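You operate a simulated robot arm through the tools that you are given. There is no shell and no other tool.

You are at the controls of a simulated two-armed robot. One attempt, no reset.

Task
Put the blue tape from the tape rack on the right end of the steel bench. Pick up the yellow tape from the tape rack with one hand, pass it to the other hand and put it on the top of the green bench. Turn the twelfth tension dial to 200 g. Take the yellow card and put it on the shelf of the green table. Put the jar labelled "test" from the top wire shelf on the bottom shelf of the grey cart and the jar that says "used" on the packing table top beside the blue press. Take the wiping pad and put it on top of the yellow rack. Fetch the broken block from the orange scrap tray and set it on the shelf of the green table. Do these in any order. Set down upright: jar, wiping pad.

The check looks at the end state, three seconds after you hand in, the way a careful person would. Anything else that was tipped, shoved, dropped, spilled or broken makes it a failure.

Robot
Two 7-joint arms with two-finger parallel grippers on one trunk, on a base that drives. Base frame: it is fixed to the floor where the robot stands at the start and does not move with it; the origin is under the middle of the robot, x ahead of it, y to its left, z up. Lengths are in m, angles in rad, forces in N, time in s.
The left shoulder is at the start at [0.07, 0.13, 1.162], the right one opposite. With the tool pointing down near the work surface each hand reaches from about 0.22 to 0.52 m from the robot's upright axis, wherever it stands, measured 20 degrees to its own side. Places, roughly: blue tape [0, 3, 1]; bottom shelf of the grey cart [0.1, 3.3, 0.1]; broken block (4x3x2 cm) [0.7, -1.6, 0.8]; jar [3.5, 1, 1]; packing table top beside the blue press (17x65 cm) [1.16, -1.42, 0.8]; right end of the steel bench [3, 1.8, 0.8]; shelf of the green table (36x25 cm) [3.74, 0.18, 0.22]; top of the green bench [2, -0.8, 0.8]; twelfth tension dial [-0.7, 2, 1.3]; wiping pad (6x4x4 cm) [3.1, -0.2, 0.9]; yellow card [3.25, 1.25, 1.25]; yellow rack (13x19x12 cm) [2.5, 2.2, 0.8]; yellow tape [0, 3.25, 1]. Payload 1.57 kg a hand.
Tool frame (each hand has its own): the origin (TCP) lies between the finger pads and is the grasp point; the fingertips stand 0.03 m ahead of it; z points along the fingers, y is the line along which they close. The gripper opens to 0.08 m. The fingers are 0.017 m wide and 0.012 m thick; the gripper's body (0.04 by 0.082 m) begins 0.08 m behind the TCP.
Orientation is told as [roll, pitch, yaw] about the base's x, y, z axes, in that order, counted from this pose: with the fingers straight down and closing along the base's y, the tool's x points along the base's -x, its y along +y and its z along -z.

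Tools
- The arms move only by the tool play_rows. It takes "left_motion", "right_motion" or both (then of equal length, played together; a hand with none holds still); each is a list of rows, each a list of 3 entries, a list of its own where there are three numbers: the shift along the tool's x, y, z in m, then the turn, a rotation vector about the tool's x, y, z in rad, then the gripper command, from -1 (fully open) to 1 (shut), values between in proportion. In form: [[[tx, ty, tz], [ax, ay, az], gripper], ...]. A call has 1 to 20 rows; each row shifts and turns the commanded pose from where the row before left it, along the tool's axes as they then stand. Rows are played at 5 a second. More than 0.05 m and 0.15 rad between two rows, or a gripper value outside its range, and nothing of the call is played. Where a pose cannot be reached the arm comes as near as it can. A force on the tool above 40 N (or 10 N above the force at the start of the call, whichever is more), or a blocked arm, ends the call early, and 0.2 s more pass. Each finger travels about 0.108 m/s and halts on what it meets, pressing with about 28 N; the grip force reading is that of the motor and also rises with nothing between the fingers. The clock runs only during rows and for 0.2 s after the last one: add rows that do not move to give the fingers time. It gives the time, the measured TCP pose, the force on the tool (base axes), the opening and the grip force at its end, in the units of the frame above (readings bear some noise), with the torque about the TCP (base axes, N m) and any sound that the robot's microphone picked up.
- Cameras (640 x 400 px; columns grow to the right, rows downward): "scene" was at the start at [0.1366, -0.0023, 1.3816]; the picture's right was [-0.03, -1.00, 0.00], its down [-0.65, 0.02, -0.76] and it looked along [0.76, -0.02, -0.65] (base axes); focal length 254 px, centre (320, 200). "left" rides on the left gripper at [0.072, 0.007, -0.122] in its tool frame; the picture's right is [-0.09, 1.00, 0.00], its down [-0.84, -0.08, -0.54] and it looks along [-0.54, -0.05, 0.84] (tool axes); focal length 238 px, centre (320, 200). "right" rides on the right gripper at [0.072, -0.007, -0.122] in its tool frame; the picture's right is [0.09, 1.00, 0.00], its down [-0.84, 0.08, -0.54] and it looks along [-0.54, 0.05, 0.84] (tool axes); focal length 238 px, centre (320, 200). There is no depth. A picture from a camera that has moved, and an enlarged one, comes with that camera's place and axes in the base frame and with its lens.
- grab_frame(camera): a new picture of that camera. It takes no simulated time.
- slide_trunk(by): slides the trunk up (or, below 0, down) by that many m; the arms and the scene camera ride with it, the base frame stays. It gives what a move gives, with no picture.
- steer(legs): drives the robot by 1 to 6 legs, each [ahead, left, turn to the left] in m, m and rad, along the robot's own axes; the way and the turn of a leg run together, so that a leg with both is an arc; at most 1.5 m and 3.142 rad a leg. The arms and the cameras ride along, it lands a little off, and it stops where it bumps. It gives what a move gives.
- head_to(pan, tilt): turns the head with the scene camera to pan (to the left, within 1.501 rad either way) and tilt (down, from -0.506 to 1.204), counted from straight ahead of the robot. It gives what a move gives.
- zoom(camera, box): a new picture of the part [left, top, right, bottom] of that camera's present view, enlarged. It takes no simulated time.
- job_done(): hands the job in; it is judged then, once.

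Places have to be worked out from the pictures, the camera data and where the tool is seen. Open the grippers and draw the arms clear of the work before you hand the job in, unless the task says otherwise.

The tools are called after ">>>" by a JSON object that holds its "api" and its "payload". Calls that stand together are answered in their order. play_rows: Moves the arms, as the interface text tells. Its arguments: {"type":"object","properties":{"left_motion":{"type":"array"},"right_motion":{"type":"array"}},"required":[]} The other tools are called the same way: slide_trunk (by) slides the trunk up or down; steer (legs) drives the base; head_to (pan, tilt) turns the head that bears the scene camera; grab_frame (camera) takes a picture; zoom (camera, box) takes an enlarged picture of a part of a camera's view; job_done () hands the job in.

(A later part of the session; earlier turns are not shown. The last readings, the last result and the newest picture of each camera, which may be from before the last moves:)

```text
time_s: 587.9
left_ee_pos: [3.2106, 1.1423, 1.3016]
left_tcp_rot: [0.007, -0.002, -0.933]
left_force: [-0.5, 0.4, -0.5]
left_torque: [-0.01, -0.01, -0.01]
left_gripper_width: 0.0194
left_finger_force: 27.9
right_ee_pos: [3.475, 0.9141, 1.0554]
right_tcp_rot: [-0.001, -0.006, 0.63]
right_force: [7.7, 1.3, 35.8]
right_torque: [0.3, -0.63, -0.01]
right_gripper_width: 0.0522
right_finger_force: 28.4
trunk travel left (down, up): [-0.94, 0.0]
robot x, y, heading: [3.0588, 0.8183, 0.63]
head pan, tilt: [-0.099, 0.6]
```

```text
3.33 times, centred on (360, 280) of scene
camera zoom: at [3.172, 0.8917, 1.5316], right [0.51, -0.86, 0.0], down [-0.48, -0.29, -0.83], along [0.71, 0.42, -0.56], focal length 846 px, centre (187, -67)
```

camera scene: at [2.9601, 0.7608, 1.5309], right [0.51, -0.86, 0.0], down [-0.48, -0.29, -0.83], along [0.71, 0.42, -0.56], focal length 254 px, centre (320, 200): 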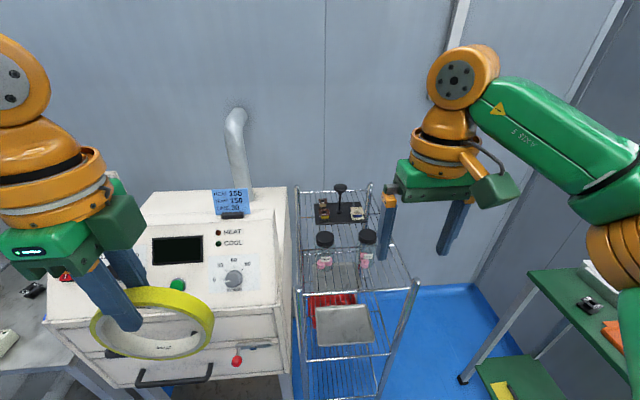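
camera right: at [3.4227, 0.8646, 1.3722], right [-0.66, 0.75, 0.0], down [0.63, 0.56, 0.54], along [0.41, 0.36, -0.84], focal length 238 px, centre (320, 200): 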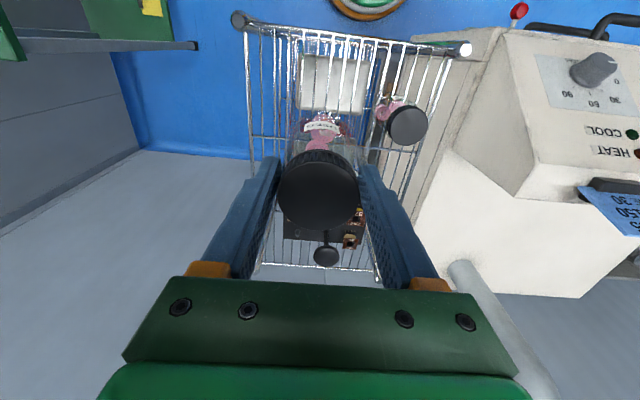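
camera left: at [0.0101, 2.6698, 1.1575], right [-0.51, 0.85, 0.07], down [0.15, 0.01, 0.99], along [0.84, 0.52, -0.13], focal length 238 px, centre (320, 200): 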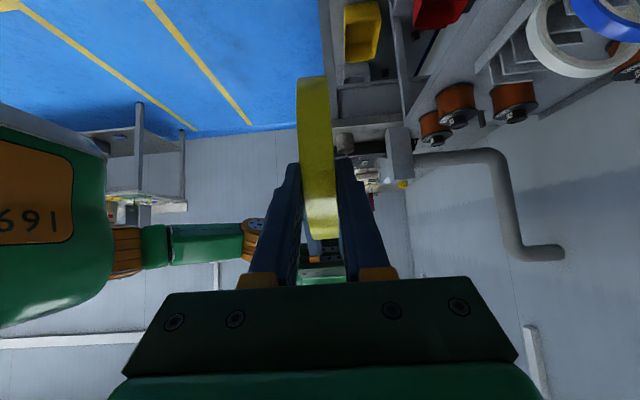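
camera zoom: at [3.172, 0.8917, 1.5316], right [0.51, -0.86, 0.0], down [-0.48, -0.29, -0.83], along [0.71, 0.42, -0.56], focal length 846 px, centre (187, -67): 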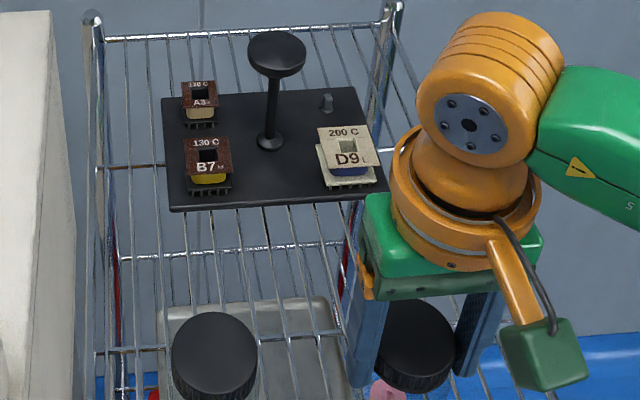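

Contact with the rack. Ease up, open, go 2 cm lower and regrip.

>>> {"api": "play_rows", "payload": {"right_motion": [[[0, 0, -0.004], [0, 0, 0], 0.4], [[0, 0, 0], [0, 0, 0], 0.0], [[0, 0, 0], [0, 0, 0], -0.6], [[0, 0, 0], [0, 0, 0], -1], [[0, 0, 0.012], [0, 0, 0], -1], [[0, 0, 0.012], [0, 0, 0], -1], [[0, 0, 0], [0, 0, 0], -1], [[0, 0, 0], [0, 0, 0], -0.5], [[0, 0, 0], [0, 0, 0], -0.1], [[0, 0, 0], [0, 0, 0], 0.2], [[0, 0, 0], [0, 0, 0], 0.4], [[0, 0, 0], [0, 0, 0], 0.5]]}}

>>> {"api": "play_rows", "payload": {"right_motion": [[[0, 0, -0.015], [0, 0, 0], 0.5], [[0, 0, -0.03], [0, 0, 0], 0.5], [[0, 0, -0.04], [0, 0, 0], 0.5], [[0, 0, -0.04], [0, 0, 0], 0.5], [[0, 0, -0.04], [0, 0, 0], 0.5], [[0.0, 0, -0.04], [0, 0, 0], 0.5], [[0, 0, 0], [0, 0, 0], 0.5]]}}

>>> {"api": "grab_frame", "payload": {"camera": "right"}}

```text
time_s: 590.5
left_ee_pos: [3.2153, 1.144, 1.2984]
left_tcp_rot: [0.004, 0.0, -0.933]
left_force: [0.0, 0.5, -0.3]
left_torque: [-0.03, 0.02, -0.01]
left_gripper_width: 0.0195
left_finger_force: 28.3
right_ee_pos: [3.4763, 0.9137, 1.0306]
right_tcp_rot: [0.001, -0.003, 0.631]
right_force: [-1.0, 0.2, -0.6]
right_torque: [0.0, 0.02, 0.01]
right_gripper_width: 0.0556
right_finger_force: 28.3
trunk travel left (down, up): [-0.94, 0.0]
robot x, y, heading: [3.0592, 0.8182, 0.633]
head pan, tilt: [-0.099, 0.6]
```

```text
time_s: 592.1
left_ee_pos: [3.214, 1.1426, 1.2987]
left_tcp_rot: [0.003, -0.001, -0.934]
left_force: [0.0, 0.1, -1.3]
left_torque: [0.04, 0.02, -0.01]
left_gripper_width: 0.0196
left_finger_force: 27.9
right_ee_pos: [3.4755, 0.9121, 1.237]
right_tcp_rot: [0.001, 0.001, 0.63]
right_force: [-0.5, -0.2, -1.0]
right_torque: [0.0, -0.01, 0.0]
right_gripper_width: 0.0553
right_finger_force: 28.2
trunk travel left (down, up): [-0.94, 0.0]
robot x, y, heading: [3.0605, 0.8204, 0.63]
head pan, tilt: [-0.099, 0.6]
```

```text
taken
camera right: at [3.4236, 0.8642, 1.358], right [-0.66, 0.75, 0.0], down [0.63, 0.56, 0.54], along [0.41, 0.36, -0.84], focal length 238 px, centre (320, 200)
```

right: 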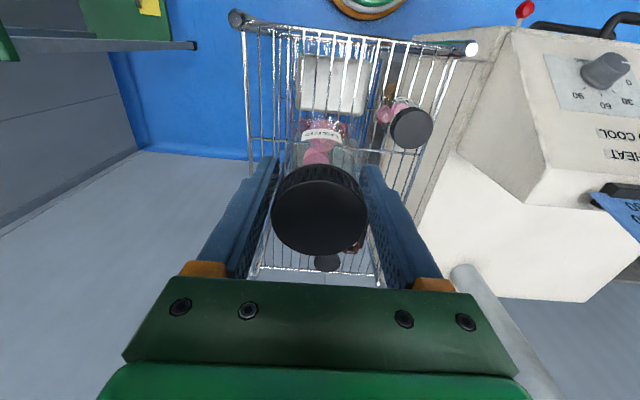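

Firm grip on the body now. Back away from the rack and drive to the packing table area.

>>> {"api": "steer", "payload": {"legs": [[-0.48, 0, 0], [0, 0, 3.02], [1.1, 0, 0], [1.08, 0, 0], [0, 0, 1.65]]}}

>>> {"api": "head_to", "payload": {"pan": 0.0, "tilt": 0.6}}

>>> {"api": "grab_frame", "payload": {"camera": "scene"}}

```text
time_s: 616.3
left_ee_pos: [1.1524, -0.7329, 1.301]
left_tcp_rot: [0.004, -0.001, -2.517]
left_force: [-1.1, 0.2, -1.0]
left_torque: [0.0, 0.03, 0.02]
left_gripper_width: 0.0196
left_finger_force: 28.4
right_ee_pos: [0.9173, -0.9913, 1.2366]
right_tcp_rot: [0.002, -0.001, -0.953]
right_force: [0.5, 0.3, -1.3]
right_torque: [-0.03, 0.01, 0.0]
right_gripper_width: 0.0551
right_finger_force: 27.9
trunk travel left (down, up): [-0.94, 0.0]
robot x, y, heading: [0.8299, -0.5701, -0.955]
head pan, tilt: [-0.099, 0.6]
```

```text
time_s: 617.0
left_ee_pos: [1.1515, -0.7313, 1.2984]
left_tcp_rot: [0.003, -0.001, -2.516]
left_force: [-0.2, -0.7, -0.5]
left_torque: [0.03, 0.02, -0.01]
left_gripper_width: 0.0196
left_finger_force: 28.3
right_ee_pos: [0.9171, -0.9906, 1.2362]
right_tcp_rot: [0.004, 0.0, -0.953]
right_force: [0.3, -0.8, -0.2]
right_torque: [0.02, 0.01, 0.01]
right_gripper_width: 0.0553
right_finger_force: 28.0
trunk travel left (down, up): [-0.94, 0.0]
robot x, y, heading: [0.8231, -0.576, -0.952]
head pan, tilt: [0.0, 0.6]
```

```text
taken
camera scene: at [0.9096, -0.6849, 1.5307], right [-0.81, -0.58, 0.0], down [-0.33, 0.46, -0.82], along [0.48, -0.67, -0.57], focal length 254 px, centre (320, 200)
```

scene: 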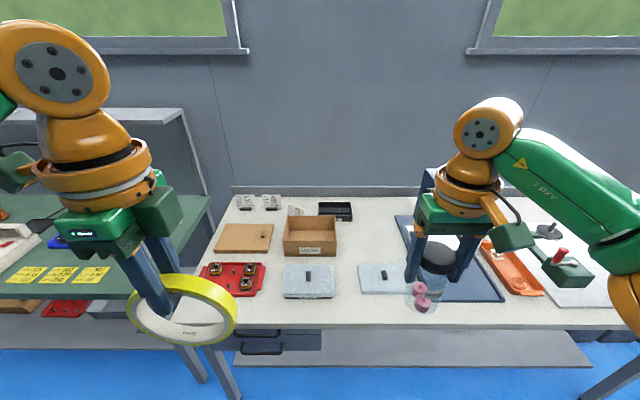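

Target spot behind the second plate, left of the press: ≈(1.14, −1.38). Approach the table.

>>> {"api": "steer", "payload": {"legs": [[0.27, -0.11, -0.01]]}}

>>> {"api": "head_to", "payload": {"pan": 0.0, "tilt": 0.8}}

>>> {"api": "grab_frame", "payload": {"camera": "scene"}}

>>> {"api": "grab_frame", "payload": {"camera": "right"}}

>>> {"api": "grab_frame", "payload": {"camera": "left"}}

```text
time_s: 619.0
left_ee_pos: [1.2171, -1.0166, 1.2996]
left_tcp_rot: [0.005, -0.002, -2.526]
left_force: [-0.8, 0.2, -1.1]
left_torque: [-0.03, -0.03, 0.0]
left_gripper_width: 0.0197
left_finger_force: 28.2
right_ee_pos: [0.9804, -1.275, 1.2384]
right_tcp_rot: [0.0, -0.004, -0.96]
right_force: [0.2, 0.5, -0.8]
right_torque: [0.0, 0.02, -0.02]
right_gripper_width: 0.0553
right_finger_force: 27.9
trunk travel left (down, up): [-0.94, 0.0]
robot x, y, heading: [0.899, -0.8576, -0.96]
head pan, tilt: [0.0, 0.6]
```

```text
time_s: 619.7
left_ee_pos: [1.218, -1.0198, 1.3001]
left_tcp_rot: [0.005, 0.002, -2.526]
left_force: [0.3, -0.3, -1.4]
left_torque: [-0.01, 0.03, -0.03]
left_gripper_width: 0.0194
left_finger_force: 28.1
right_ee_pos: [0.9819, -1.2772, 1.2365]
right_tcp_rot: [0.001, -0.001, -0.96]
right_force: [0.1, 0.8, -0.9]
right_torque: [0.04, 0.03, 0.03]
right_gripper_width: 0.0555
right_finger_force: 27.5
trunk travel left (down, up): [-0.94, 0.0]
robot x, y, heading: [0.8951, -0.8574, -0.961]
head pan, tilt: [0.0, 0.799]
```

```text
taken
camera scene: at [0.9718, -0.9645, 1.514], right [-0.82, -0.57, 0.0], down [-0.41, 0.59, -0.7], along [0.4, -0.57, -0.72], focal length 254 px, centre (320, 200)
```

scene: 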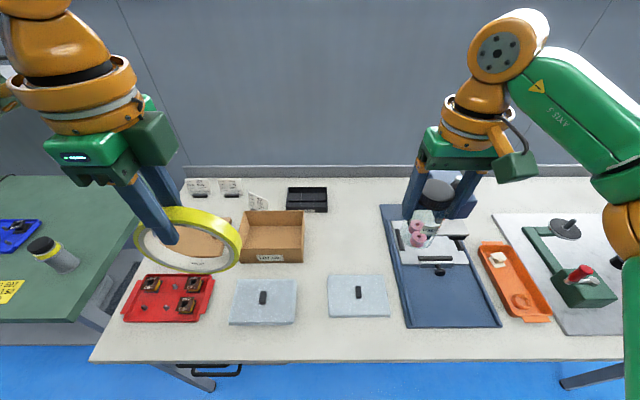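

```text
taken
camera right: at [0.9359, -1.2218, 1.3579], right [0.76, 0.65, 0.0], down [0.54, -0.64, 0.54], along [0.35, -0.41, -0.84], focal length 238 px, centre (320, 200)
```

right: 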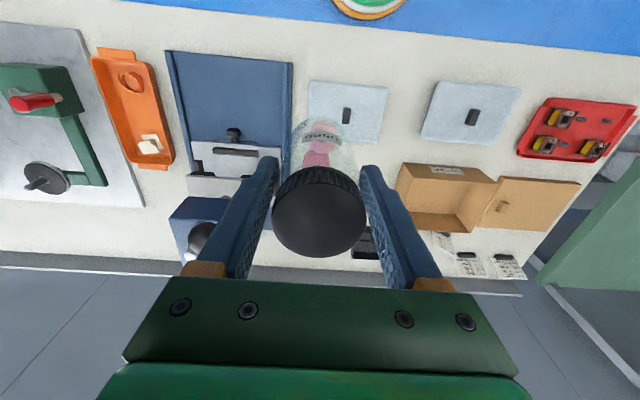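

```text
taken
camera left: at [1.2814, -0.9829, 1.4236], right [0.5, -0.87, 0.0], down [-0.73, -0.42, 0.54], along [-0.47, -0.27, -0.84], focal length 238 px, centre (320, 200)
```

left: 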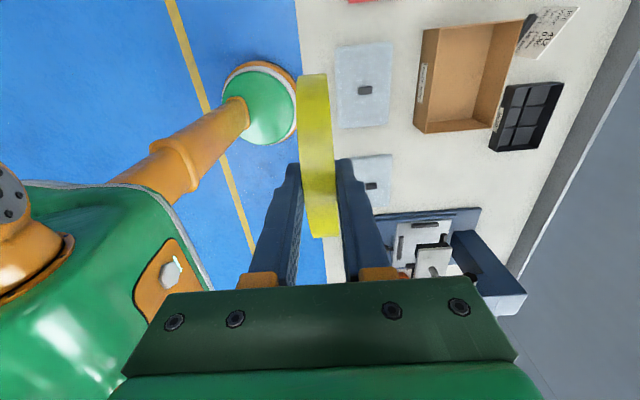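

Clear spot confirmed at ≈(1.14, −1.38). Drive 8 cm closer, lower the trunk, and bring the jar over the spot.

>>> {"api": "steer", "payload": {"legs": [[0.08, 0, 0]]}}

>>> {"api": "slide_trunk", "payload": {"by": -0.14}}

>>> {"api": "play_rows", "payload": {"right_motion": [[[0, 0.035, 0.02], [0, 0, 0], 0.5], [[0, 0.035, 0.02], [0, 0, 0], 0.5], [[-0.03, 0, 0.02], [0, 0, 0], 0.5], [[-0.03, 0, 0.02], [0, 0, 0], 0.5], [[-0.03, 0, 0.01], [0, 0, 0], 0.5], [[0, 0, 0], [0, 0, 0], 0.5]]}}

>>> {"api": "grab_frame", "payload": {"camera": "right"}}

>>> {"api": "grab_frame", "payload": {"camera": "scene"}}

```text
time_s: 620.8
left_ee_pos: [1.2573, -1.0747, 1.304]
left_tcp_rot: [0.01, -0.002, -2.523]
left_force: [-0.4, 1.2, -0.3]
left_torque: [-0.08, -0.1, -0.02]
left_gripper_width: 0.0194
left_finger_force: 27.7
right_ee_pos: [1.0217, -1.3349, 1.2405]
right_tcp_rot: [0.0, -0.01, -0.957]
right_force: [-0.2, 1.5, -0.5]
right_torque: [-0.08, -0.01, 0.0]
right_gripper_width: 0.0554
right_finger_force: 28.1
trunk travel left (down, up): [-0.94, 0.0]
robot x, y, heading: [0.9413, -0.9234, -0.96]
head pan, tilt: [0.0, 0.799]
```

```text
time_s: 622.5
left_ee_pos: [1.2642, -1.0838, 1.1599]
left_tcp_rot: [0.002, 0.0, -2.524]
left_force: [0.4, -0.1, 0.2]
left_torque: [-0.01, 0.01, 0.01]
left_gripper_width: 0.0194
left_finger_force: 28.1
right_ee_pos: [1.0272, -1.3429, 1.0964]
right_tcp_rot: [0.003, 0.0, -0.958]
right_force: [-0.6, -0.1, -1.3]
right_torque: [0.05, 0.0, 0.0]
right_gripper_width: 0.0554
right_finger_force: 27.8
trunk travel left (down, up): [-0.8, 0.14]
robot x, y, heading: [0.9373, -0.9231, -0.96]
head pan, tilt: [0.0, 0.799]
```

```text
time_s: 623.9
left_ee_pos: [1.263, -1.0843, 1.1585]
left_tcp_rot: [0.003, -0.001, -2.522]
left_force: [-0.5, 1.1, -1.3]
left_torque: [0.0, 0.0, -0.02]
left_gripper_width: 0.0198
left_finger_force: 27.7
right_ee_pos: [1.1343, -1.3751, 1.0086]
right_tcp_rot: [0.0, -0.001, -0.957]
right_force: [-0.2, 0.6, -1.8]
right_torque: [0.01, 0.0, 0.0]
right_gripper_width: 0.0555
right_finger_force: 27.9
right hand out of reach, approached as far as the arm can: row 5
trunk travel left (down, up): [-0.8, 0.14]
robot x, y, heading: [0.9422, -0.9245, -0.956]
head pan, tilt: [0.0, 0.799]
```

```text
taken
camera right: at [1.0885, -1.3193, 1.1285], right [0.76, 0.65, 0.0], down [0.54, -0.64, 0.54], along [0.35, -0.41, -0.84], focal length 238 px, centre (320, 200)
```

right: 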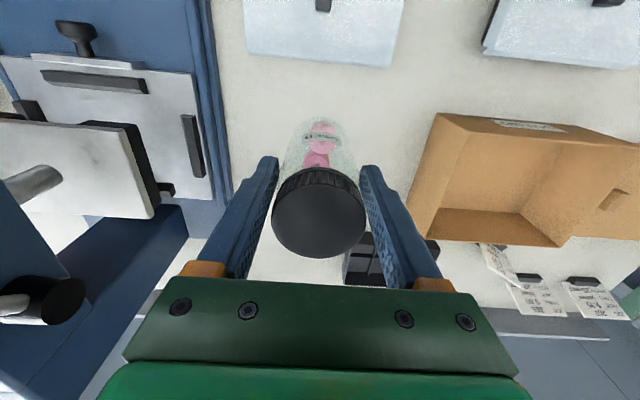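

```text
taken
camera scene: at [1.0173, -1.0299, 1.3739], right [-0.82, -0.58, 0.0], down [-0.41, 0.59, -0.7], along [0.4, -0.57, -0.72], focal length 254 px, centre (320, 200)
```

scene: 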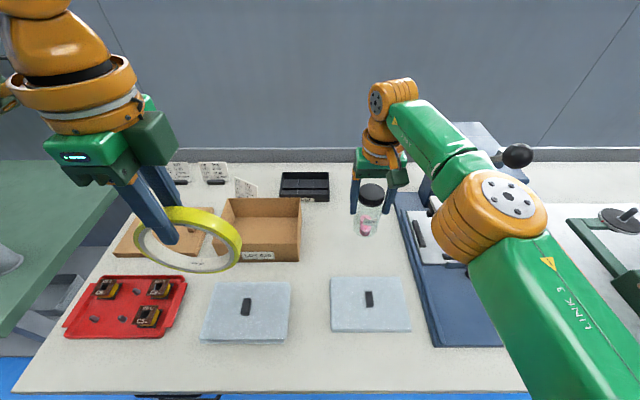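

The jar hangs over a clear spot. Lower it gently to the table.

>>> {"api": "play_rows", "payload": {"right_motion": [[[0, 0, 0.04], [0, 0, 0], 0.5], [[0, 0, 0.04], [0, 0, 0], 0.5], [[0, 0, 0.025], [0, 0, 0], 0.5], [[0, 0, 0], [0, 0, 0], 0.5]]}}

>>> {"api": "play_rows", "payload": {"right_motion": [[[0, 0, 0.005], [0, 0, 0], 0.5], [[0, 0, 0], [0, 0, 0], 0.5]]}}

>>> {"api": "zoom", "payload": {"camera": "scene", "box": [310, 130, 450, 270]}}

```text
time_s: 624.9
left_ee_pos: [1.2633, -1.0845, 1.1589]
left_tcp_rot: [0.002, 0.0, -2.522]
left_force: [0.8, 0.0, -1.5]
left_torque: [0.0, 0.0, -0.02]
left_gripper_width: 0.0198
left_finger_force: 27.7
right_ee_pos: [1.1333, -1.3746, 0.9006]
right_tcp_rot: [-0.001, 0.0, -0.958]
right_force: [-0.4, 0.4, -1.4]
right_torque: [0.03, 0.0, 0.01]
right_gripper_width: 0.0553
right_finger_force: 28.3
trunk travel left (down, up): [-0.8, 0.14]
robot x, y, heading: [0.9403, -0.9235, -0.954]
head pan, tilt: [0.0, 0.799]
```

```text
time_s: 625.5
left_ee_pos: [1.2643, -1.0848, 1.1593]
left_tcp_rot: [0.005, -0.001, -2.521]
left_force: [1.1, 0.2, -1.6]
left_torque: [0.03, 0.0, 0.02]
left_gripper_width: 0.0198
left_finger_force: 27.7
right_ee_pos: [1.133, -1.3737, 0.897]
right_tcp_rot: [0.001, 0.0, -0.957]
right_force: [0.6, -0.2, -1.0]
right_torque: [0.02, -0.01, -0.02]
right_gripper_width: 0.0552
right_finger_force: 27.8
trunk travel left (down, up): [-0.8, 0.14]
robot x, y, heading: [0.9413, -0.9252, -0.96]
head pan, tilt: [0.0, 0.799]
```

```text
2.86 times, centred on (380, 200) of scene
camera zoom: at [1.018, -1.0302, 1.3738], right [-0.82, -0.58, 0.0], down [-0.41, 0.59, -0.7], along [0.4, -0.57, -0.72], focal length 725 px, centre (149, 200)
```

zoom: 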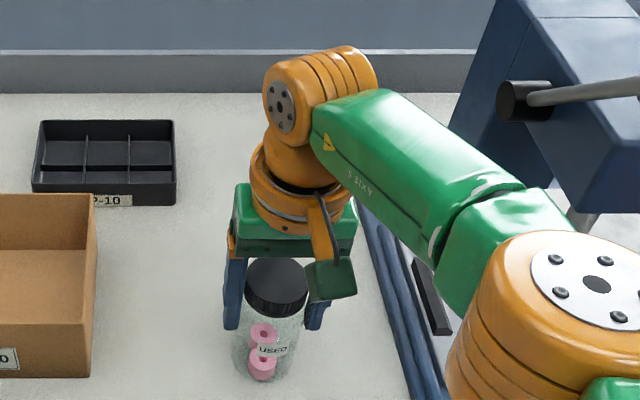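

Continue in small steps until contact.

>>> {"api": "play_rows", "payload": {"right_motion": [[[0, 0, 0.004], [0, 0, 0], 0.5], [[0, 0, 0], [0, 0, 0], 0.5]]}}

>>> {"api": "play_rows", "payload": {"right_motion": [[[0, 0, 0.004], [0, 0, 0], 0.5], [[0, 0, 0], [0, 0, 0], 0.5]]}}

>>> {"api": "play_rows", "payload": {"right_motion": [[[0, 0, 0.004], [0, 0, 0], 0.5], [[0, 0, 0], [0, 0, 0], 0.5]]}}

```text
time_s: 626.1
left_ee_pos: [1.2639, -1.0845, 1.1597]
left_tcp_rot: [0.003, -0.001, -2.521]
left_force: [0.1, 0.7, -0.6]
left_torque: [0.01, 0.01, 0.0]
left_gripper_width: 0.0196
left_finger_force: 27.5
right_ee_pos: [1.133, -1.3748, 0.8927]
right_tcp_rot: [0.003, -0.001, -0.958]
right_force: [-1.1, 0.0, -1.1]
right_torque: [0.0, -0.03, -0.01]
right_gripper_width: 0.0553
right_finger_force: 27.6
trunk travel left (down, up): [-0.8, 0.14]
robot x, y, heading: [0.9432, -0.9177, -0.955]
head pan, tilt: [0.0, 0.799]
```

```text
time_s: 626.7
left_ee_pos: [1.2615, -1.0806, 1.1611]
left_tcp_rot: [0.005, -0.002, -2.526]
left_force: [0.2, -0.5, -0.2]
left_torque: [0.02, 0.03, -0.01]
left_gripper_width: 0.0195
left_finger_force: 28.4
right_ee_pos: [1.1321, -1.3708, 0.8909]
right_tcp_rot: [0.0, -0.005, -0.957]
right_force: [1.7, -4.7, 19.6]
right_torque: [-0.27, -0.02, -0.08]
right_gripper_width: 0.0555
right_finger_force: 28.0
trunk travel left (down, up): [-0.8, 0.14]
robot x, y, heading: [0.9399, -0.9222, -0.957]
head pan, tilt: [0.0, 0.799]
```

```text
time_s: 627.3
left_ee_pos: [1.2616, -1.0788, 1.1613]
left_tcp_rot: [0.006, -0.002, -2.521]
left_force: [0.1, 0.1, -0.7]
left_torque: [-0.02, -0.03, -0.02]
left_gripper_width: 0.0195
left_finger_force: 28.6
right_ee_pos: [1.1332, -1.3702, 0.8858]
right_tcp_rot: [0.0, -0.006, -0.959]
right_force: [0.6, 1.5, 18.7]
right_torque: [-0.02, -0.04, -0.07]
right_gripper_width: 0.0546
right_finger_force: 28.3
trunk travel left (down, up): [-0.8, 0.14]
robot x, y, heading: [0.9413, -0.9222, -0.956]
head pan, tilt: [0.0, 0.799]
```

Contact at z≈0.891. Ease up, open and retreat straight up.

>>> {"api": "play_rows", "payload": {"right_motion": [[[0, 0, -0.003], [0, 0, 0], 0.5], [[0, 0, 0], [0, 0, 0], 0.1], [[0, 0, 0], [0, 0, 0], -0.5], [[0, 0, 0], [0, 0, 0], -1], [[0, 0, 0], [0, 0, 0], -1]]}}

>>> {"api": "zoom", "payload": {"camera": "scene", "box": [310, 130, 450, 270]}}

>>> {"api": "play_rows", "payload": {"right_motion": [[[0, 0, -0.03], [0, 0, 0], -1], [[0, 0, -0.04], [0, 0, 0], -1], [[0, 0, -0.04], [0, 0, 0], -1], [[0.02, 0, -0.04], [0, 0, 0], -1], [[0.03, 0, -0.03], [0, 0, 0], -1], [[0.03, 0, -0.03], [0, 0, 0], -1], [[0.03, 0, -0.02], [0, 0, 0], -1], [[0, 0, 0], [0, 0, 0], -1]]}}

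>>> {"api": "grab_frame", "payload": {"camera": "scene"}}

```text
time_s: 628.5
left_ee_pos: [1.2638, -1.0836, 1.1588]
left_tcp_rot: [0.002, 0.0, -2.523]
left_force: [0.0, 0.1, -0.3]
left_torque: [-0.01, 0.0, 0.01]
left_gripper_width: 0.0197
left_finger_force: 28.0
right_ee_pos: [1.1339, -1.3742, 0.887]
right_tcp_rot: [-0.001, -0.002, -0.96]
right_force: [-0.3, -0.9, 0.3]
right_torque: [0.01, -0.03, -0.02]
right_gripper_width: 0.08
right_finger_force: 0.1
trunk travel left (down, up): [-0.8, 0.14]
robot x, y, heading: [0.9455, -0.9214, -0.962]
head pan, tilt: [0.0, 0.799]
```

```text
2.86 times, centred on (380, 200) of scene
camera zoom: at [1.0178, -1.03, 1.3738], right [-0.82, -0.58, 0.0], down [-0.41, 0.59, -0.7], along [0.4, -0.57, -0.72], focal length 725 px, centre (149, 200)
```

zoom: 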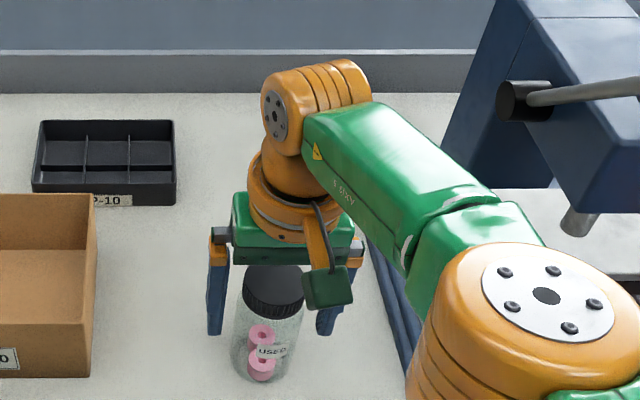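

```text
time_s: 630.3
left_ee_pos: [1.2644, -1.0845, 1.1589]
left_tcp_rot: [0.003, 0.0, -2.524]
left_force: [0.5, -0.5, -1.0]
left_torque: [0.02, -0.01, 0.02]
left_gripper_width: 0.0196
left_finger_force: 27.8
right_ee_pos: [1.0706, -1.2835, 1.119]
right_tcp_rot: [0.0, -0.002, -0.96]
right_force: [-0.6, 0.6, -0.1]
right_torque: [-0.01, 0.0, 0.02]
right_gripper_width: 0.0799
right_finger_force: 0.0
trunk travel left (down, up): [-0.8, 0.14]
robot x, y, heading: [0.9409, -0.9241, -0.955]
head pan, tilt: [0.0, 0.799]
```

```text
taken
camera scene: at [1.0179, -1.0303, 1.3738], right [-0.82, -0.58, 0.0], down [-0.41, 0.59, -0.7], along [0.4, -0.57, -0.72], focal length 254 px, centre (320, 200)
```

scene: 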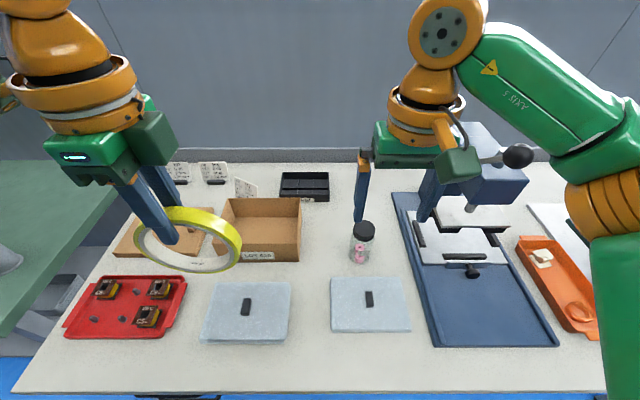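

The USED jar stands upright beside the press. Now back off and move along to the green bench to find a free place for the yellow tape.

>>> {"api": "steer", "payload": {"legs": [[-0.4, 0, 0], [-0.15, 0.95, -0.09]]}}

>>> {"api": "head_to", "payload": {"pan": 0.0, "tilt": 0.6}}

>>> {"api": "grab_frame", "payload": {"camera": "scene"}}

```text
time_s: 637.4
left_ee_pos: [1.7388, -0.1403, 1.1594]
left_tcp_rot: [0.003, -0.001, -2.604]
left_force: [0.2, -0.7, -0.8]
left_torque: [0.0, -0.02, 0.01]
left_gripper_width: 0.0194
left_finger_force: 28.2
right_ee_pos: [1.531, -0.3228, 1.1175]
right_tcp_rot: [0.003, 0.0, -1.041]
right_force: [0.0, -0.6, 1.0]
right_torque: [0.05, 0.03, -0.03]
right_gripper_width: 0.0798
right_finger_force: 0.0
trunk travel left (down, up): [-0.8, 0.14]
robot x, y, heading: [1.4298, 0.0451, -1.043]
head pan, tilt: [0.0, 0.799]
```

```text
time_s: 638.1
left_ee_pos: [1.7389, -0.1402, 1.1597]
left_tcp_rot: [0.003, 0.0, -2.605]
left_force: [0.5, 0.1, -1.2]
left_torque: [-0.02, -0.02, 0.01]
left_gripper_width: 0.0196
left_finger_force: 27.9
right_ee_pos: [1.5318, -0.3238, 1.1167]
right_tcp_rot: [0.001, -0.001, -1.04]
right_force: [-0.2, -0.8, -0.9]
right_torque: [0.01, 0.03, -0.02]
right_gripper_width: 0.0802
right_finger_force: 0.0
trunk travel left (down, up): [-0.8, 0.14]
robot x, y, heading: [1.4309, 0.0475, -1.04]
head pan, tilt: [0.0, 0.6]
```

```text
taken
camera scene: at [1.5029, -0.0723, 1.3907], right [-0.86, -0.51, 0.0], down [-0.29, 0.49, -0.82], along [0.42, -0.71, -0.57], focal length 254 px, centre (320, 200)
```

scene: 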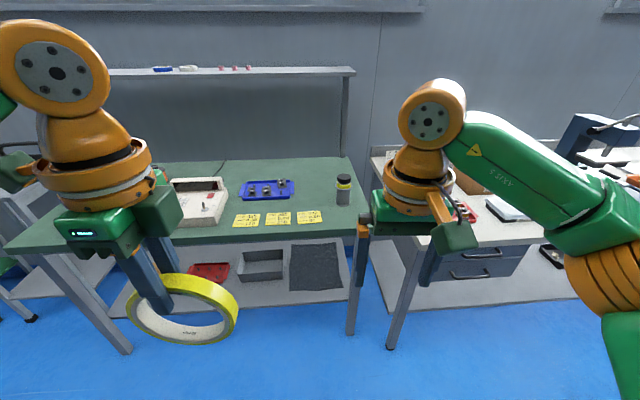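

The designated spot (2.0, −0.8) is the free area between the blue tray and the can. Tuck the right hand, approach, and tilt the left tool forward to lay the ring down.

>>> {"api": "play_rows", "payload": {"right_motion": [[[0.03, 0, -0.02], [0, 0, 0], -1], [[0.03, 0, -0.02], [0, 0, 0], -1], [[0.03, 0, -0.02], [0, 0, 0], -1], [[0, 0, 0], [0, 0, 0], -1]]}}

>>> {"api": "steer", "payload": {"legs": [[0.32, -0.16, 0]]}}

>>> {"api": "play_rows", "payload": {"left_motion": [[[0, 0.02, 0], [-0.145, 0, 0], 0.8], [[0, 0.0198, 0.0029], [-0.145, 0, 0], 0.8], [[0, 0.0192, 0.0057], [-0.145, 0, 0], 0.8], [[0, 0.0181, 0.0084], [-0.145, 0, 0], 0.8], [[0, 0.0167, 0.011], [-0.145, 0, 0], 0.8], [[0, 0.0149, 0.0133], [-0.145, 0, 0], 0.8], [[0, 0.0129, 0.0153], [-0.145, 0, 0], 0.8], [[0, 0.0106, 0.017], [-0.145, 0, 0], 0.8], [[0, 0, 0], [0, 0, 0], 0.8]]}}

>>> {"api": "grab_frame", "payload": {"camera": "scene"}}

```text
time_s: 639.1
left_ee_pos: [1.7402, -0.1406, 1.16]
left_tcp_rot: [0.003, -0.001, -2.604]
left_force: [-0.2, -0.6, -1.5]
left_torque: [-0.01, -0.02, -0.01]
left_gripper_width: 0.0195
left_finger_force: 27.7
right_ee_pos: [1.4855, -0.2434, 1.1763]
right_tcp_rot: [0.001, 0.0, -1.04]
right_force: [0.0, 0.8, 0.6]
right_torque: [-0.01, 0.0, -0.02]
right_gripper_width: 0.0797
right_finger_force: 0.0
trunk travel left (down, up): [-0.8, 0.14]
robot x, y, heading: [1.4326, 0.0491, -1.038]
head pan, tilt: [0.0, 0.6]
```

```text
time_s: 641.5
left_ee_pos: [1.7683, -0.4988, 1.1598]
left_tcp_rot: [0.005, -0.002, -2.6]
left_force: [-0.5, 0.8, -0.7]
left_torque: [-0.02, 0.0, 0.02]
left_gripper_width: 0.0196
left_finger_force: 28.2
right_ee_pos: [1.5156, -0.6038, 1.1782]
right_tcp_rot: [-0.001, -0.004, -1.034]
right_force: [0.1, 0.4, 0.5]
right_torque: [0.0, -0.01, 0.0]
right_gripper_width: 0.08
right_finger_force: 0.0
trunk travel left (down, up): [-0.8, 0.14]
robot x, y, heading: [1.4587, -0.3161, -1.036]
head pan, tilt: [0.0, 0.6]
```

```text
time_s: 643.5
left_ee_pos: [1.8494, -0.6378, 1.1601]
left_tcp_rot: [1.166, 0.0, -2.598]
left_force: [-0.6, 0.4, -1.1]
left_torque: [0.04, 0.04, 0.04]
left_gripper_width: 0.0193
left_finger_force: 28.0
right_ee_pos: [1.5135, -0.6063, 1.1779]
right_tcp_rot: [0.002, -0.001, -1.036]
right_force: [-1.3, 0.1, -0.6]
right_torque: [0.02, -0.04, 0.01]
right_gripper_width: 0.0797
right_finger_force: 0.2
trunk travel left (down, up): [-0.8, 0.14]
robot x, y, heading: [1.4582, -0.3162, -1.035]
head pan, tilt: [0.0, 0.6]
```

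```text
taken
camera scene: at [1.5297, -0.4342, 1.3908], right [-0.86, -0.51, 0.0], down [-0.29, 0.49, -0.83], along [0.42, -0.71, -0.56], focal length 254 px, centre (320, 200)
```

scene: 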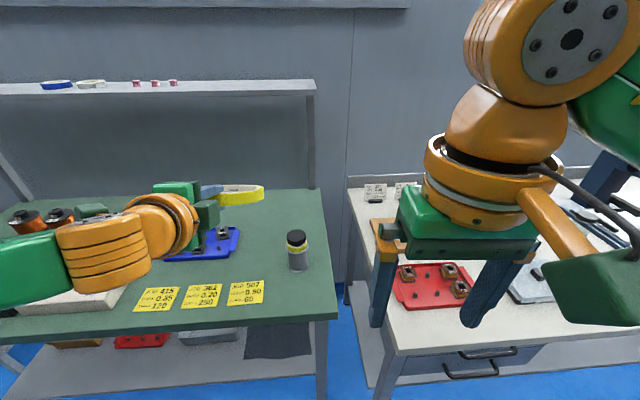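

Ring is presented; the target TCP is 16 cm ahead. Drive 12 cm, extend 4.5 cm, then start lowering.

>>> {"api": "steer", "payload": {"legs": [[0.12, 0.005, 0]]}}

>>> {"api": "play_rows", "payload": {"left_motion": [[[0, 0.0081, 0.0184], [0, 0, 0], 0.8], [[0, 0.0099, 0.0225], [0, 0, 0], 0.8], [[0, -0.0276, 0.0118], [0, 0, 0], 0.8], [[0, -0.0276, 0.0118], [0, 0, 0], 0.8], [[0, -0.0276, 0.0118], [0, 0, 0], 0.8], [[0, 0, 0], [0, 0, 0], 0.8]]}}

>>> {"api": "grab_frame", "payload": {"camera": "scene"}}

>>> {"api": "grab_frame", "payload": {"camera": "left"}}

```text
time_s: 644.7
left_ee_pos: [1.9149, -0.7362, 1.1605]
left_tcp_rot: [1.165, 0.0, -2.599]
left_force: [0.2, 0.3, -0.3]
left_torque: [0.04, 0.02, 0.0]
left_gripper_width: 0.0192
left_finger_force: 28.4
right_ee_pos: [1.5786, -0.7038, 1.1787]
right_tcp_rot: [0.001, -0.003, -1.035]
right_force: [0.2, 0.1, 0.2]
right_torque: [-0.03, -0.02, 0.05]
right_gripper_width: 0.08
right_finger_force: 0.1
trunk travel left (down, up): [-0.8, 0.14]
robot x, y, heading: [1.5228, -0.4152, -1.037]
head pan, tilt: [0.0, 0.6]
```

```text
time_s: 646.1
left_ee_pos: [1.9634, -0.769, 1.1061]
left_tcp_rot: [1.161, 0.0, -2.602]
left_force: [0.0, 0.4, -1.0]
left_torque: [0.03, 0.0, 0.0]
left_gripper_width: 0.0192
left_finger_force: 28.9
left hand out of reach, approached as far as the arm can: row 4, 5
right_ee_pos: [1.5792, -0.707, 1.1782]
right_tcp_rot: [0.001, -0.002, -1.034]
right_force: [0.3, -0.5, 0.6]
right_torque: [-0.01, 0.0, -0.01]
right_gripper_width: 0.08
right_finger_force: 0.0
trunk travel left (down, up): [-0.8, 0.14]
robot x, y, heading: [1.5228, -0.4144, -1.034]
head pan, tilt: [0.0, 0.6]
```

```text
taken
camera scene: at [1.5971, -0.5354, 1.3907], right [-0.86, -0.51, 0.0], down [-0.29, 0.49, -0.82], along [0.42, -0.71, -0.57], focal length 254 px, centre (320, 200)
```

scene: 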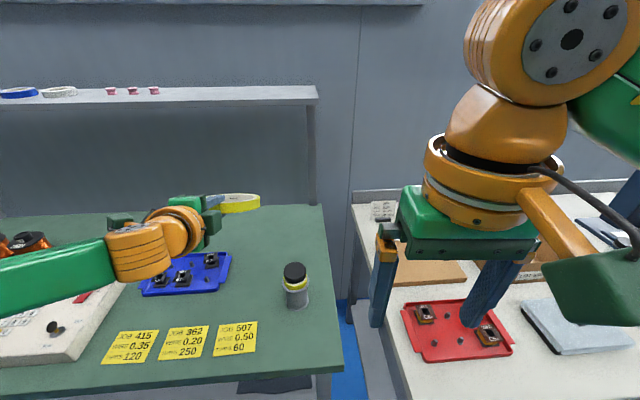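

```text
taken
camera left: at [1.9705, -0.6387, 1.1634], right [0.12, -0.39, 0.91], down [-0.99, 0.02, 0.15], along [-0.08, -0.92, -0.38], focal length 238 px, centre (320, 200)
```

left: 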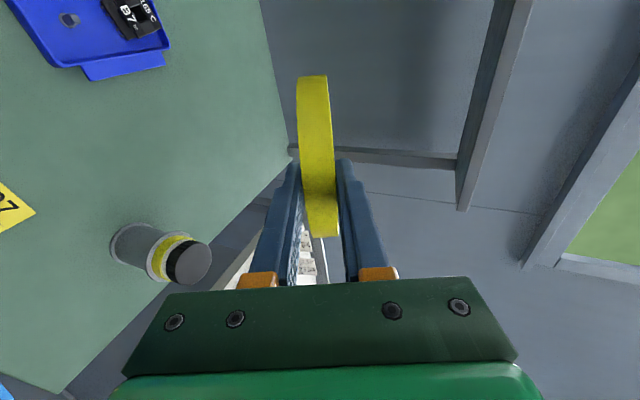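

Shift the base 2.5 cm right (the arm drifted left), raise the right hand a bit, then lower with the trunk.

>>> {"api": "play_rows", "payload": {"right_motion": [[[0, 0, -0.03], [0, 0, 0], -1], [[0, 0, -0.03], [0, 0, 0], -1], [[0, 0, 0], [0, 0, 0], -1]]}}

>>> {"api": "steer", "payload": {"legs": [[-0.005, -0.026, 0]]}}

>>> {"api": "slide_trunk", "payload": {"by": -0.18}}

>>> {"api": "grab_frame", "payload": {"camera": "scene"}}

>>> {"api": "grab_frame", "payload": {"camera": "left"}}

```text
time_s: 646.9
left_ee_pos: [1.9634, -0.77, 1.1065]
left_tcp_rot: [1.161, 0.002, -2.603]
left_force: [0.4, 0.3, -1.8]
left_torque: [0.06, 0.03, -0.03]
left_gripper_width: 0.0191
left_finger_force: 27.8
right_ee_pos: [1.5804, -0.7094, 1.2369]
right_tcp_rot: [0.001, -0.002, -1.035]
right_force: [0.3, -0.4, -1.0]
right_torque: [0.04, 0.01, 0.01]
right_gripper_width: 0.0799
right_finger_force: 0.1
trunk travel left (down, up): [-0.8, 0.14]
robot x, y, heading: [1.5232, -0.4169, -1.031]
head pan, tilt: [0.0, 0.6]
```

```text
time_s: 647.7
left_ee_pos: [1.9439, -0.7761, 1.1048]
left_tcp_rot: [1.161, -0.004, -2.604]
left_force: [0.0, -0.2, -0.7]
left_torque: [0.0, 0.04, -0.05]
left_gripper_width: 0.0193
left_finger_force: 27.8
right_ee_pos: [1.5615, -0.7145, 1.2374]
right_tcp_rot: [-0.003, 0.001, -1.036]
right_force: [1.0, 0.2, 0.1]
right_torque: [0.0, 0.06, 0.02]
right_gripper_width: 0.08
right_finger_force: 0.1
trunk travel left (down, up): [-0.8, 0.14]
robot x, y, heading: [1.4979, -0.4238, -1.034]
head pan, tilt: [0.0, 0.6]
```

```text
time_s: 649.7
left_ee_pos: [1.9393, -0.7774, 0.9274]
left_tcp_rot: [1.159, -0.002, -2.602]
left_force: [0.6, 0.3, -0.7]
left_torque: [0.03, 0.01, 0.0]
left_gripper_width: 0.0188
left_finger_force: 27.9
right_ee_pos: [1.5556, -0.7176, 1.0572]
right_tcp_rot: [0.002, -0.001, -1.035]
right_force: [-1.3, 0.3, 0.6]
right_torque: [0.0, -0.03, -0.01]
right_gripper_width: 0.0798
right_finger_force: 0.1
trunk travel left (down, up): [-0.62, 0.32]
robot x, y, heading: [1.4992, -0.4256, -1.033]
head pan, tilt: [0.0, 0.6]
```

```text
taken
camera scene: at [1.5726, -0.5438, 1.2107], right [-0.86, -0.51, 0.0], down [-0.29, 0.49, -0.82], along [0.42, -0.71, -0.57], focal length 254 px, centre (320, 200)
```

scene: 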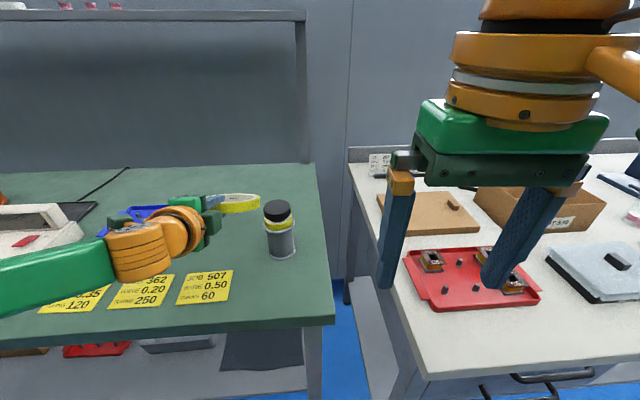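

```text
taken
camera left: at [1.946, -0.647, 0.9836], right [0.13, -0.39, 0.91], down [-0.99, 0.02, 0.15], along [-0.08, -0.92, -0.38], focal length 238 px, centre (320, 200)
```

left: 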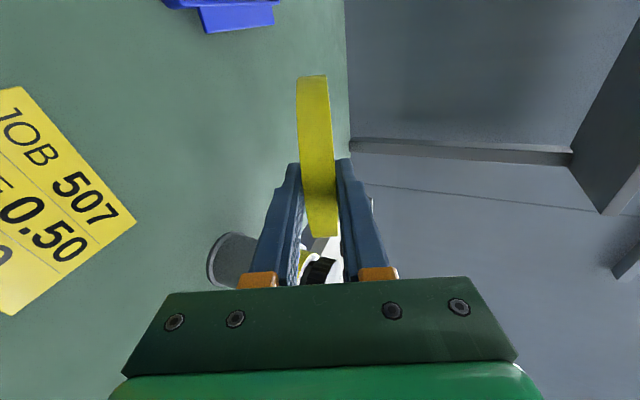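

Well placed between tray and can (2–3 cm margins). Lower with the trunk until contact.

>>> {"api": "slide_trunk", "payload": {"by": -0.055}}

>>> {"api": "slide_trunk", "payload": {"by": -0.01}}

>>> {"api": "slide_trunk", "payload": {"by": -0.008}}

>>> {"api": "zoom", "payload": {"camera": "scene", "box": [90, 150, 330, 300]}}

```text
time_s: 650.7
left_ee_pos: [1.9384, -0.7767, 0.8717]
left_tcp_rot: [1.159, 0.001, -2.603]
left_force: [0.2, 0.2, -1.0]
left_torque: [0.05, 0.02, 0.0]
left_gripper_width: 0.0193
left_finger_force: 27.3
right_ee_pos: [1.5562, -0.7171, 1.0019]
right_tcp_rot: [0.002, -0.002, -1.034]
right_force: [0.1, 0.3, -0.3]
right_torque: [-0.01, -0.02, -0.04]
right_gripper_width: 0.08
right_finger_force: 0.1
trunk travel left (down, up): [-0.565, 0.375]
robot x, y, heading: [1.4978, -0.4263, -1.03]
head pan, tilt: [0.0, 0.6]
```

```text
time_s: 651.2
left_ee_pos: [1.9394, -0.7786, 0.861]
left_tcp_rot: [1.157, 0.001, -2.602]
left_force: [-0.8, -0.1, -0.8]
left_torque: [0.05, 0.01, 0.01]
left_gripper_width: 0.0195
left_finger_force: 27.7
right_ee_pos: [1.5566, -0.7167, 0.9915]
right_tcp_rot: [0.0, -0.002, -1.036]
right_force: [-1.5, -0.1, 0.2]
right_torque: [-0.01, -0.03, -0.02]
right_gripper_width: 0.0799
right_finger_force: 0.0
trunk travel left (down, up): [-0.555, 0.385]
robot x, y, heading: [1.4984, -0.4232, -1.031]
head pan, tilt: [0.0, 0.6]
```

```text
time_s: 651.8
left_ee_pos: [1.9384, -0.7772, 0.854]
left_tcp_rot: [1.161, 0.002, -2.6]
left_force: [0.0, 1.1, 2.5]
left_torque: [-0.24, -0.12, 0.02]
left_gripper_width: 0.0192
left_finger_force: 28.0
right_ee_pos: [1.5565, -0.7157, 0.9849]
right_tcp_rot: [0.0, -0.003, -1.036]
right_force: [0.2, -0.4, 0.1]
right_torque: [0.0, 0.0, 0.0]
right_gripper_width: 0.0798
right_finger_force: 0.2
trunk travel left (down, up): [-0.547, 0.393]
robot x, y, heading: [1.5027, -0.425, -1.033]
head pan, tilt: [0.0, 0.6]
```

```text
2.67 times, centred on (210, 225) of scene
camera zoom: at [1.5716, -0.5427, 1.1379], right [-0.86, -0.51, 0.0], down [-0.29, 0.48, -0.83], along [0.42, -0.71, -0.56], focal length 677 px, centre (613, 133)
```

zoom: 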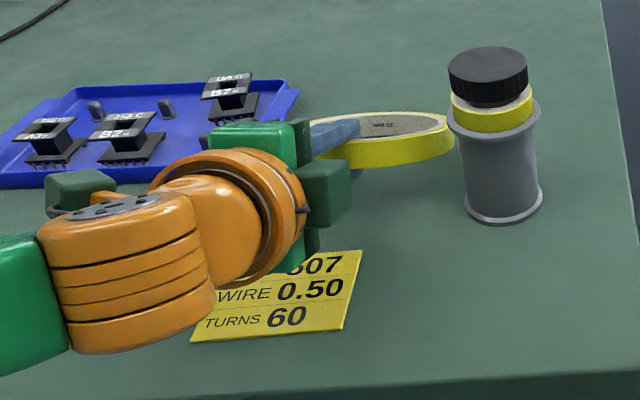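

Contact. Lower 6 mm more, then open slightly and back the base straight out.

>>> {"api": "slide_trunk", "payload": {"by": -0.007}}

>>> {"api": "play_rows", "payload": {"left_motion": [[[0, 0, 0], [0, 0, 0], 0.5], [[0, 0, 0], [0, 0, 0], 0.2], [[0, 0, 0], [0, 0, 0], 0.05], [[0, 0, 0], [0, 0, 0], 0.05]]}}

>>> {"api": "zoom", "payload": {"camera": "scene", "box": [90, 150, 330, 300]}}

```text
time_s: 652.4
left_ee_pos: [1.9379, -0.7776, 0.8482]
left_tcp_rot: [1.163, 0.002, -2.602]
left_force: [-0.8, 2.0, 2.6]
left_torque: [-0.42, -0.17, -0.04]
left_gripper_width: 0.0195
left_finger_force: 28.1
right_ee_pos: [1.5546, -0.7154, 0.9775]
right_tcp_rot: [0.002, -0.003, -1.035]
right_force: [0.5, -0.3, 0.3]
right_torque: [0.04, -0.02, 0.0]
right_gripper_width: 0.0802
right_finger_force: 0.1
trunk travel left (down, up): [-0.54, 0.4]
robot x, y, heading: [1.501, -0.4232, -1.038]
head pan, tilt: [0.0, 0.6]
```

```text
time_s: 653.4
left_ee_pos: [1.9382, -0.7782, 0.8461]
left_tcp_rot: [1.158, 0.0, -2.602]
left_force: [-0.2, 0.2, -0.1]
left_torque: [0.0, -0.02, -0.01]
left_gripper_width: 0.0384
left_finger_force: 0.2
right_ee_pos: [1.5575, -0.7163, 0.9765]
right_tcp_rot: [0.002, -0.001, -1.035]
right_force: [-0.1, 0.4, -0.4]
right_torque: [0.02, -0.07, -0.02]
right_gripper_width: 0.08
right_finger_force: 0.0
trunk travel left (down, up): [-0.54, 0.4]
robot x, y, heading: [1.5, -0.4254, -1.03]
head pan, tilt: [0.0, 0.6]
```

```text
2.67 times, centred on (210, 225) of scene
camera zoom: at [1.5725, -0.5437, 1.1307], right [-0.86, -0.51, 0.0], down [-0.29, 0.49, -0.82], along [0.42, -0.71, -0.57], focal length 677 px, centre (613, 133)
```

zoom: 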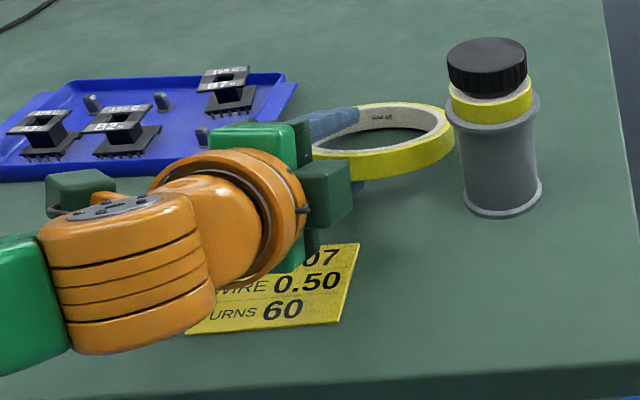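

The ring lies on the bench. Back the base straight out.

>>> {"api": "steer", "payload": {"legs": [[-0.2, 0, 0]]}}

>>> {"api": "grab_frame", "payload": {"camera": "scene"}}

>>> {"api": "steer", "payload": {"legs": [[-0.3, 0, 0]]}}

>>> {"api": "slide_trunk", "payload": {"by": 0.26}}

>>> {"api": "grab_frame", "payload": {"camera": "scene"}}

```text
time_s: 655.0
left_ee_pos: [1.8365, -0.6075, 0.8466]
left_tcp_rot: [1.158, -0.001, -2.602]
left_force: [-0.3, 0.4, 1.1]
left_torque: [0.02, -0.01, 0.01]
left_gripper_width: 0.0381
left_finger_force: 0.1
right_ee_pos: [1.4542, -0.5459, 0.976]
right_tcp_rot: [0.002, -0.003, -1.034]
right_force: [-0.2, 0.0, -0.5]
right_torque: [0.0, 0.02, 0.01]
right_gripper_width: 0.0799
right_finger_force: 0.1
trunk travel left (down, up): [-0.54, 0.4]
robot x, y, heading: [1.398, -0.2541, -1.04]
head pan, tilt: [0.0, 0.6]
```

```text
taken
camera scene: at [1.4705, -0.3724, 1.1307], right [-0.86, -0.51, 0.0], down [-0.29, 0.49, -0.82], along [0.42, -0.71, -0.57], focal length 254 px, centre (320, 200)
```

scene: 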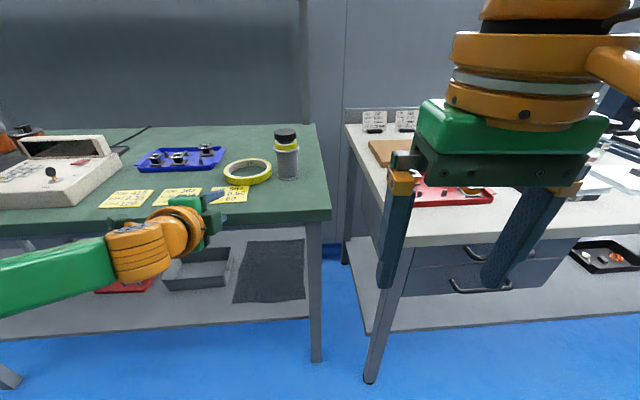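

```text
time_s: 657.0
left_ee_pos: [1.6807, -0.3444, 0.8458]
left_tcp_rot: [1.159, -0.001, -2.603]
left_force: [0.6, 0.1, 0.6]
left_torque: [0.0, 0.0, 0.01]
left_gripper_width: 0.0382
left_finger_force: 0.1
right_ee_pos: [1.2998, -0.2845, 0.9777]
right_tcp_rot: [0.001, 0.0, -1.034]
right_force: [-0.3, 0.1, -0.1]
right_torque: [0.0, 0.03, 0.01]
right_gripper_width: 0.08
right_finger_force: 0.1
trunk travel left (down, up): [-0.54, 0.4]
robot x, y, heading: [1.2422, 0.007, -1.033]
head pan, tilt: [0.0, 0.6]
```

```text
time_s: 659.7
left_ee_pos: [1.6809, -0.3464, 1.1073]
left_tcp_rot: [1.159, 0.001, -2.604]
left_force: [-1.0, 1.0, 1.2]
left_torque: [-0.02, 0.0, 0.01]
left_gripper_width: 0.0381
left_finger_force: 0.0
right_ee_pos: [1.2995, -0.2847, 1.2367]
right_tcp_rot: [0.002, -0.002, -1.034]
right_force: [0.3, -0.6, -0.6]
right_torque: [0.01, 0.01, 0.01]
right_gripper_width: 0.0799
right_finger_force: 0.0
trunk travel left (down, up): [-0.8, 0.14]
robot x, y, heading: [1.2457, 0.0086, -1.034]
head pan, tilt: [0.0, 0.6]
```

```text
taken
camera scene: at [1.3154, -0.1114, 1.3907], right [-0.86, -0.51, 0.0], down [-0.29, 0.49, -0.82], along [0.42, -0.71, -0.57], focal length 254 px, centre (320, 200)
```

scene: 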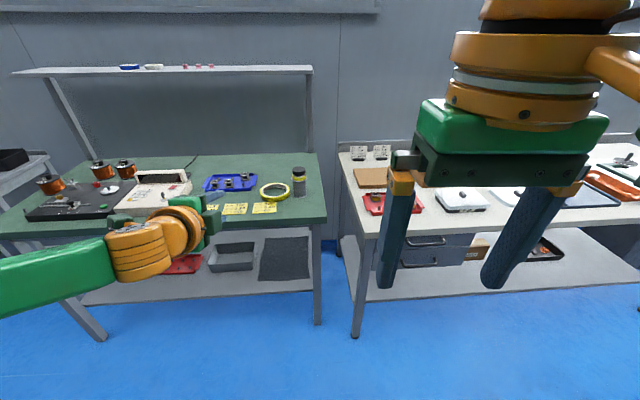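

>>> {"api": "zoom", "payload": {"camera": "scene", "box": [190, 150, 330, 230]}}

>>> {"api": "play_rows", "payload": {"left_motion": [[[0, 0, 0], [0, 0, 0], -0.5], [[0, 0, 0], [0, 0, 0], -1], [[0, 0, 0], [0, 0, 0], -1]], "right_motion": [[[0, 0, 0], [0, 0, 0], -1], [[0, 0, 0], [0, 0, 0], -1], [[0, 0, 0], [0, 0, 0], -1]]}}

```text
4.57 times, centred on (260, 190) of scene
camera zoom: at [1.3154, -0.1114, 1.3907], right [-0.86, -0.51, 0.0], down [-0.29, 0.49, -0.82], along [0.42, -0.71, -0.57], focal length 1160 px, centre (594, 246)
```

zoom: 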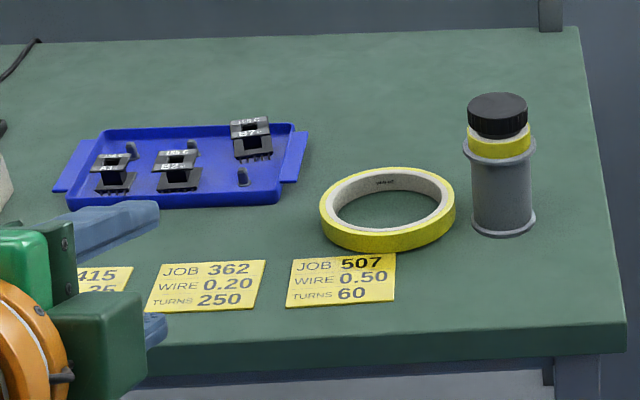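

```text
time_s: 660.5
left_ee_pos: [1.6819, -0.3458, 1.1062]
left_tcp_rot: [1.158, 0.0, -2.603]
left_force: [-0.6, -0.3, -0.2]
left_torque: [0.0, -0.01, 0.02]
left_gripper_width: 0.0801
left_finger_force: 0.1
right_ee_pos: [1.2992, -0.2845, 1.2375]
right_tcp_rot: [0.001, -0.002, -1.036]
right_force: [0.0, -0.8, -0.4]
right_torque: [0.04, 0.0, 0.01]
right_gripper_width: 0.0803
right_finger_force: 0.1
trunk travel left (down, up): [-0.8, 0.14]
robot x, y, heading: [1.2464, 0.0077, -1.033]
head pan, tilt: [0.0, 0.6]
```

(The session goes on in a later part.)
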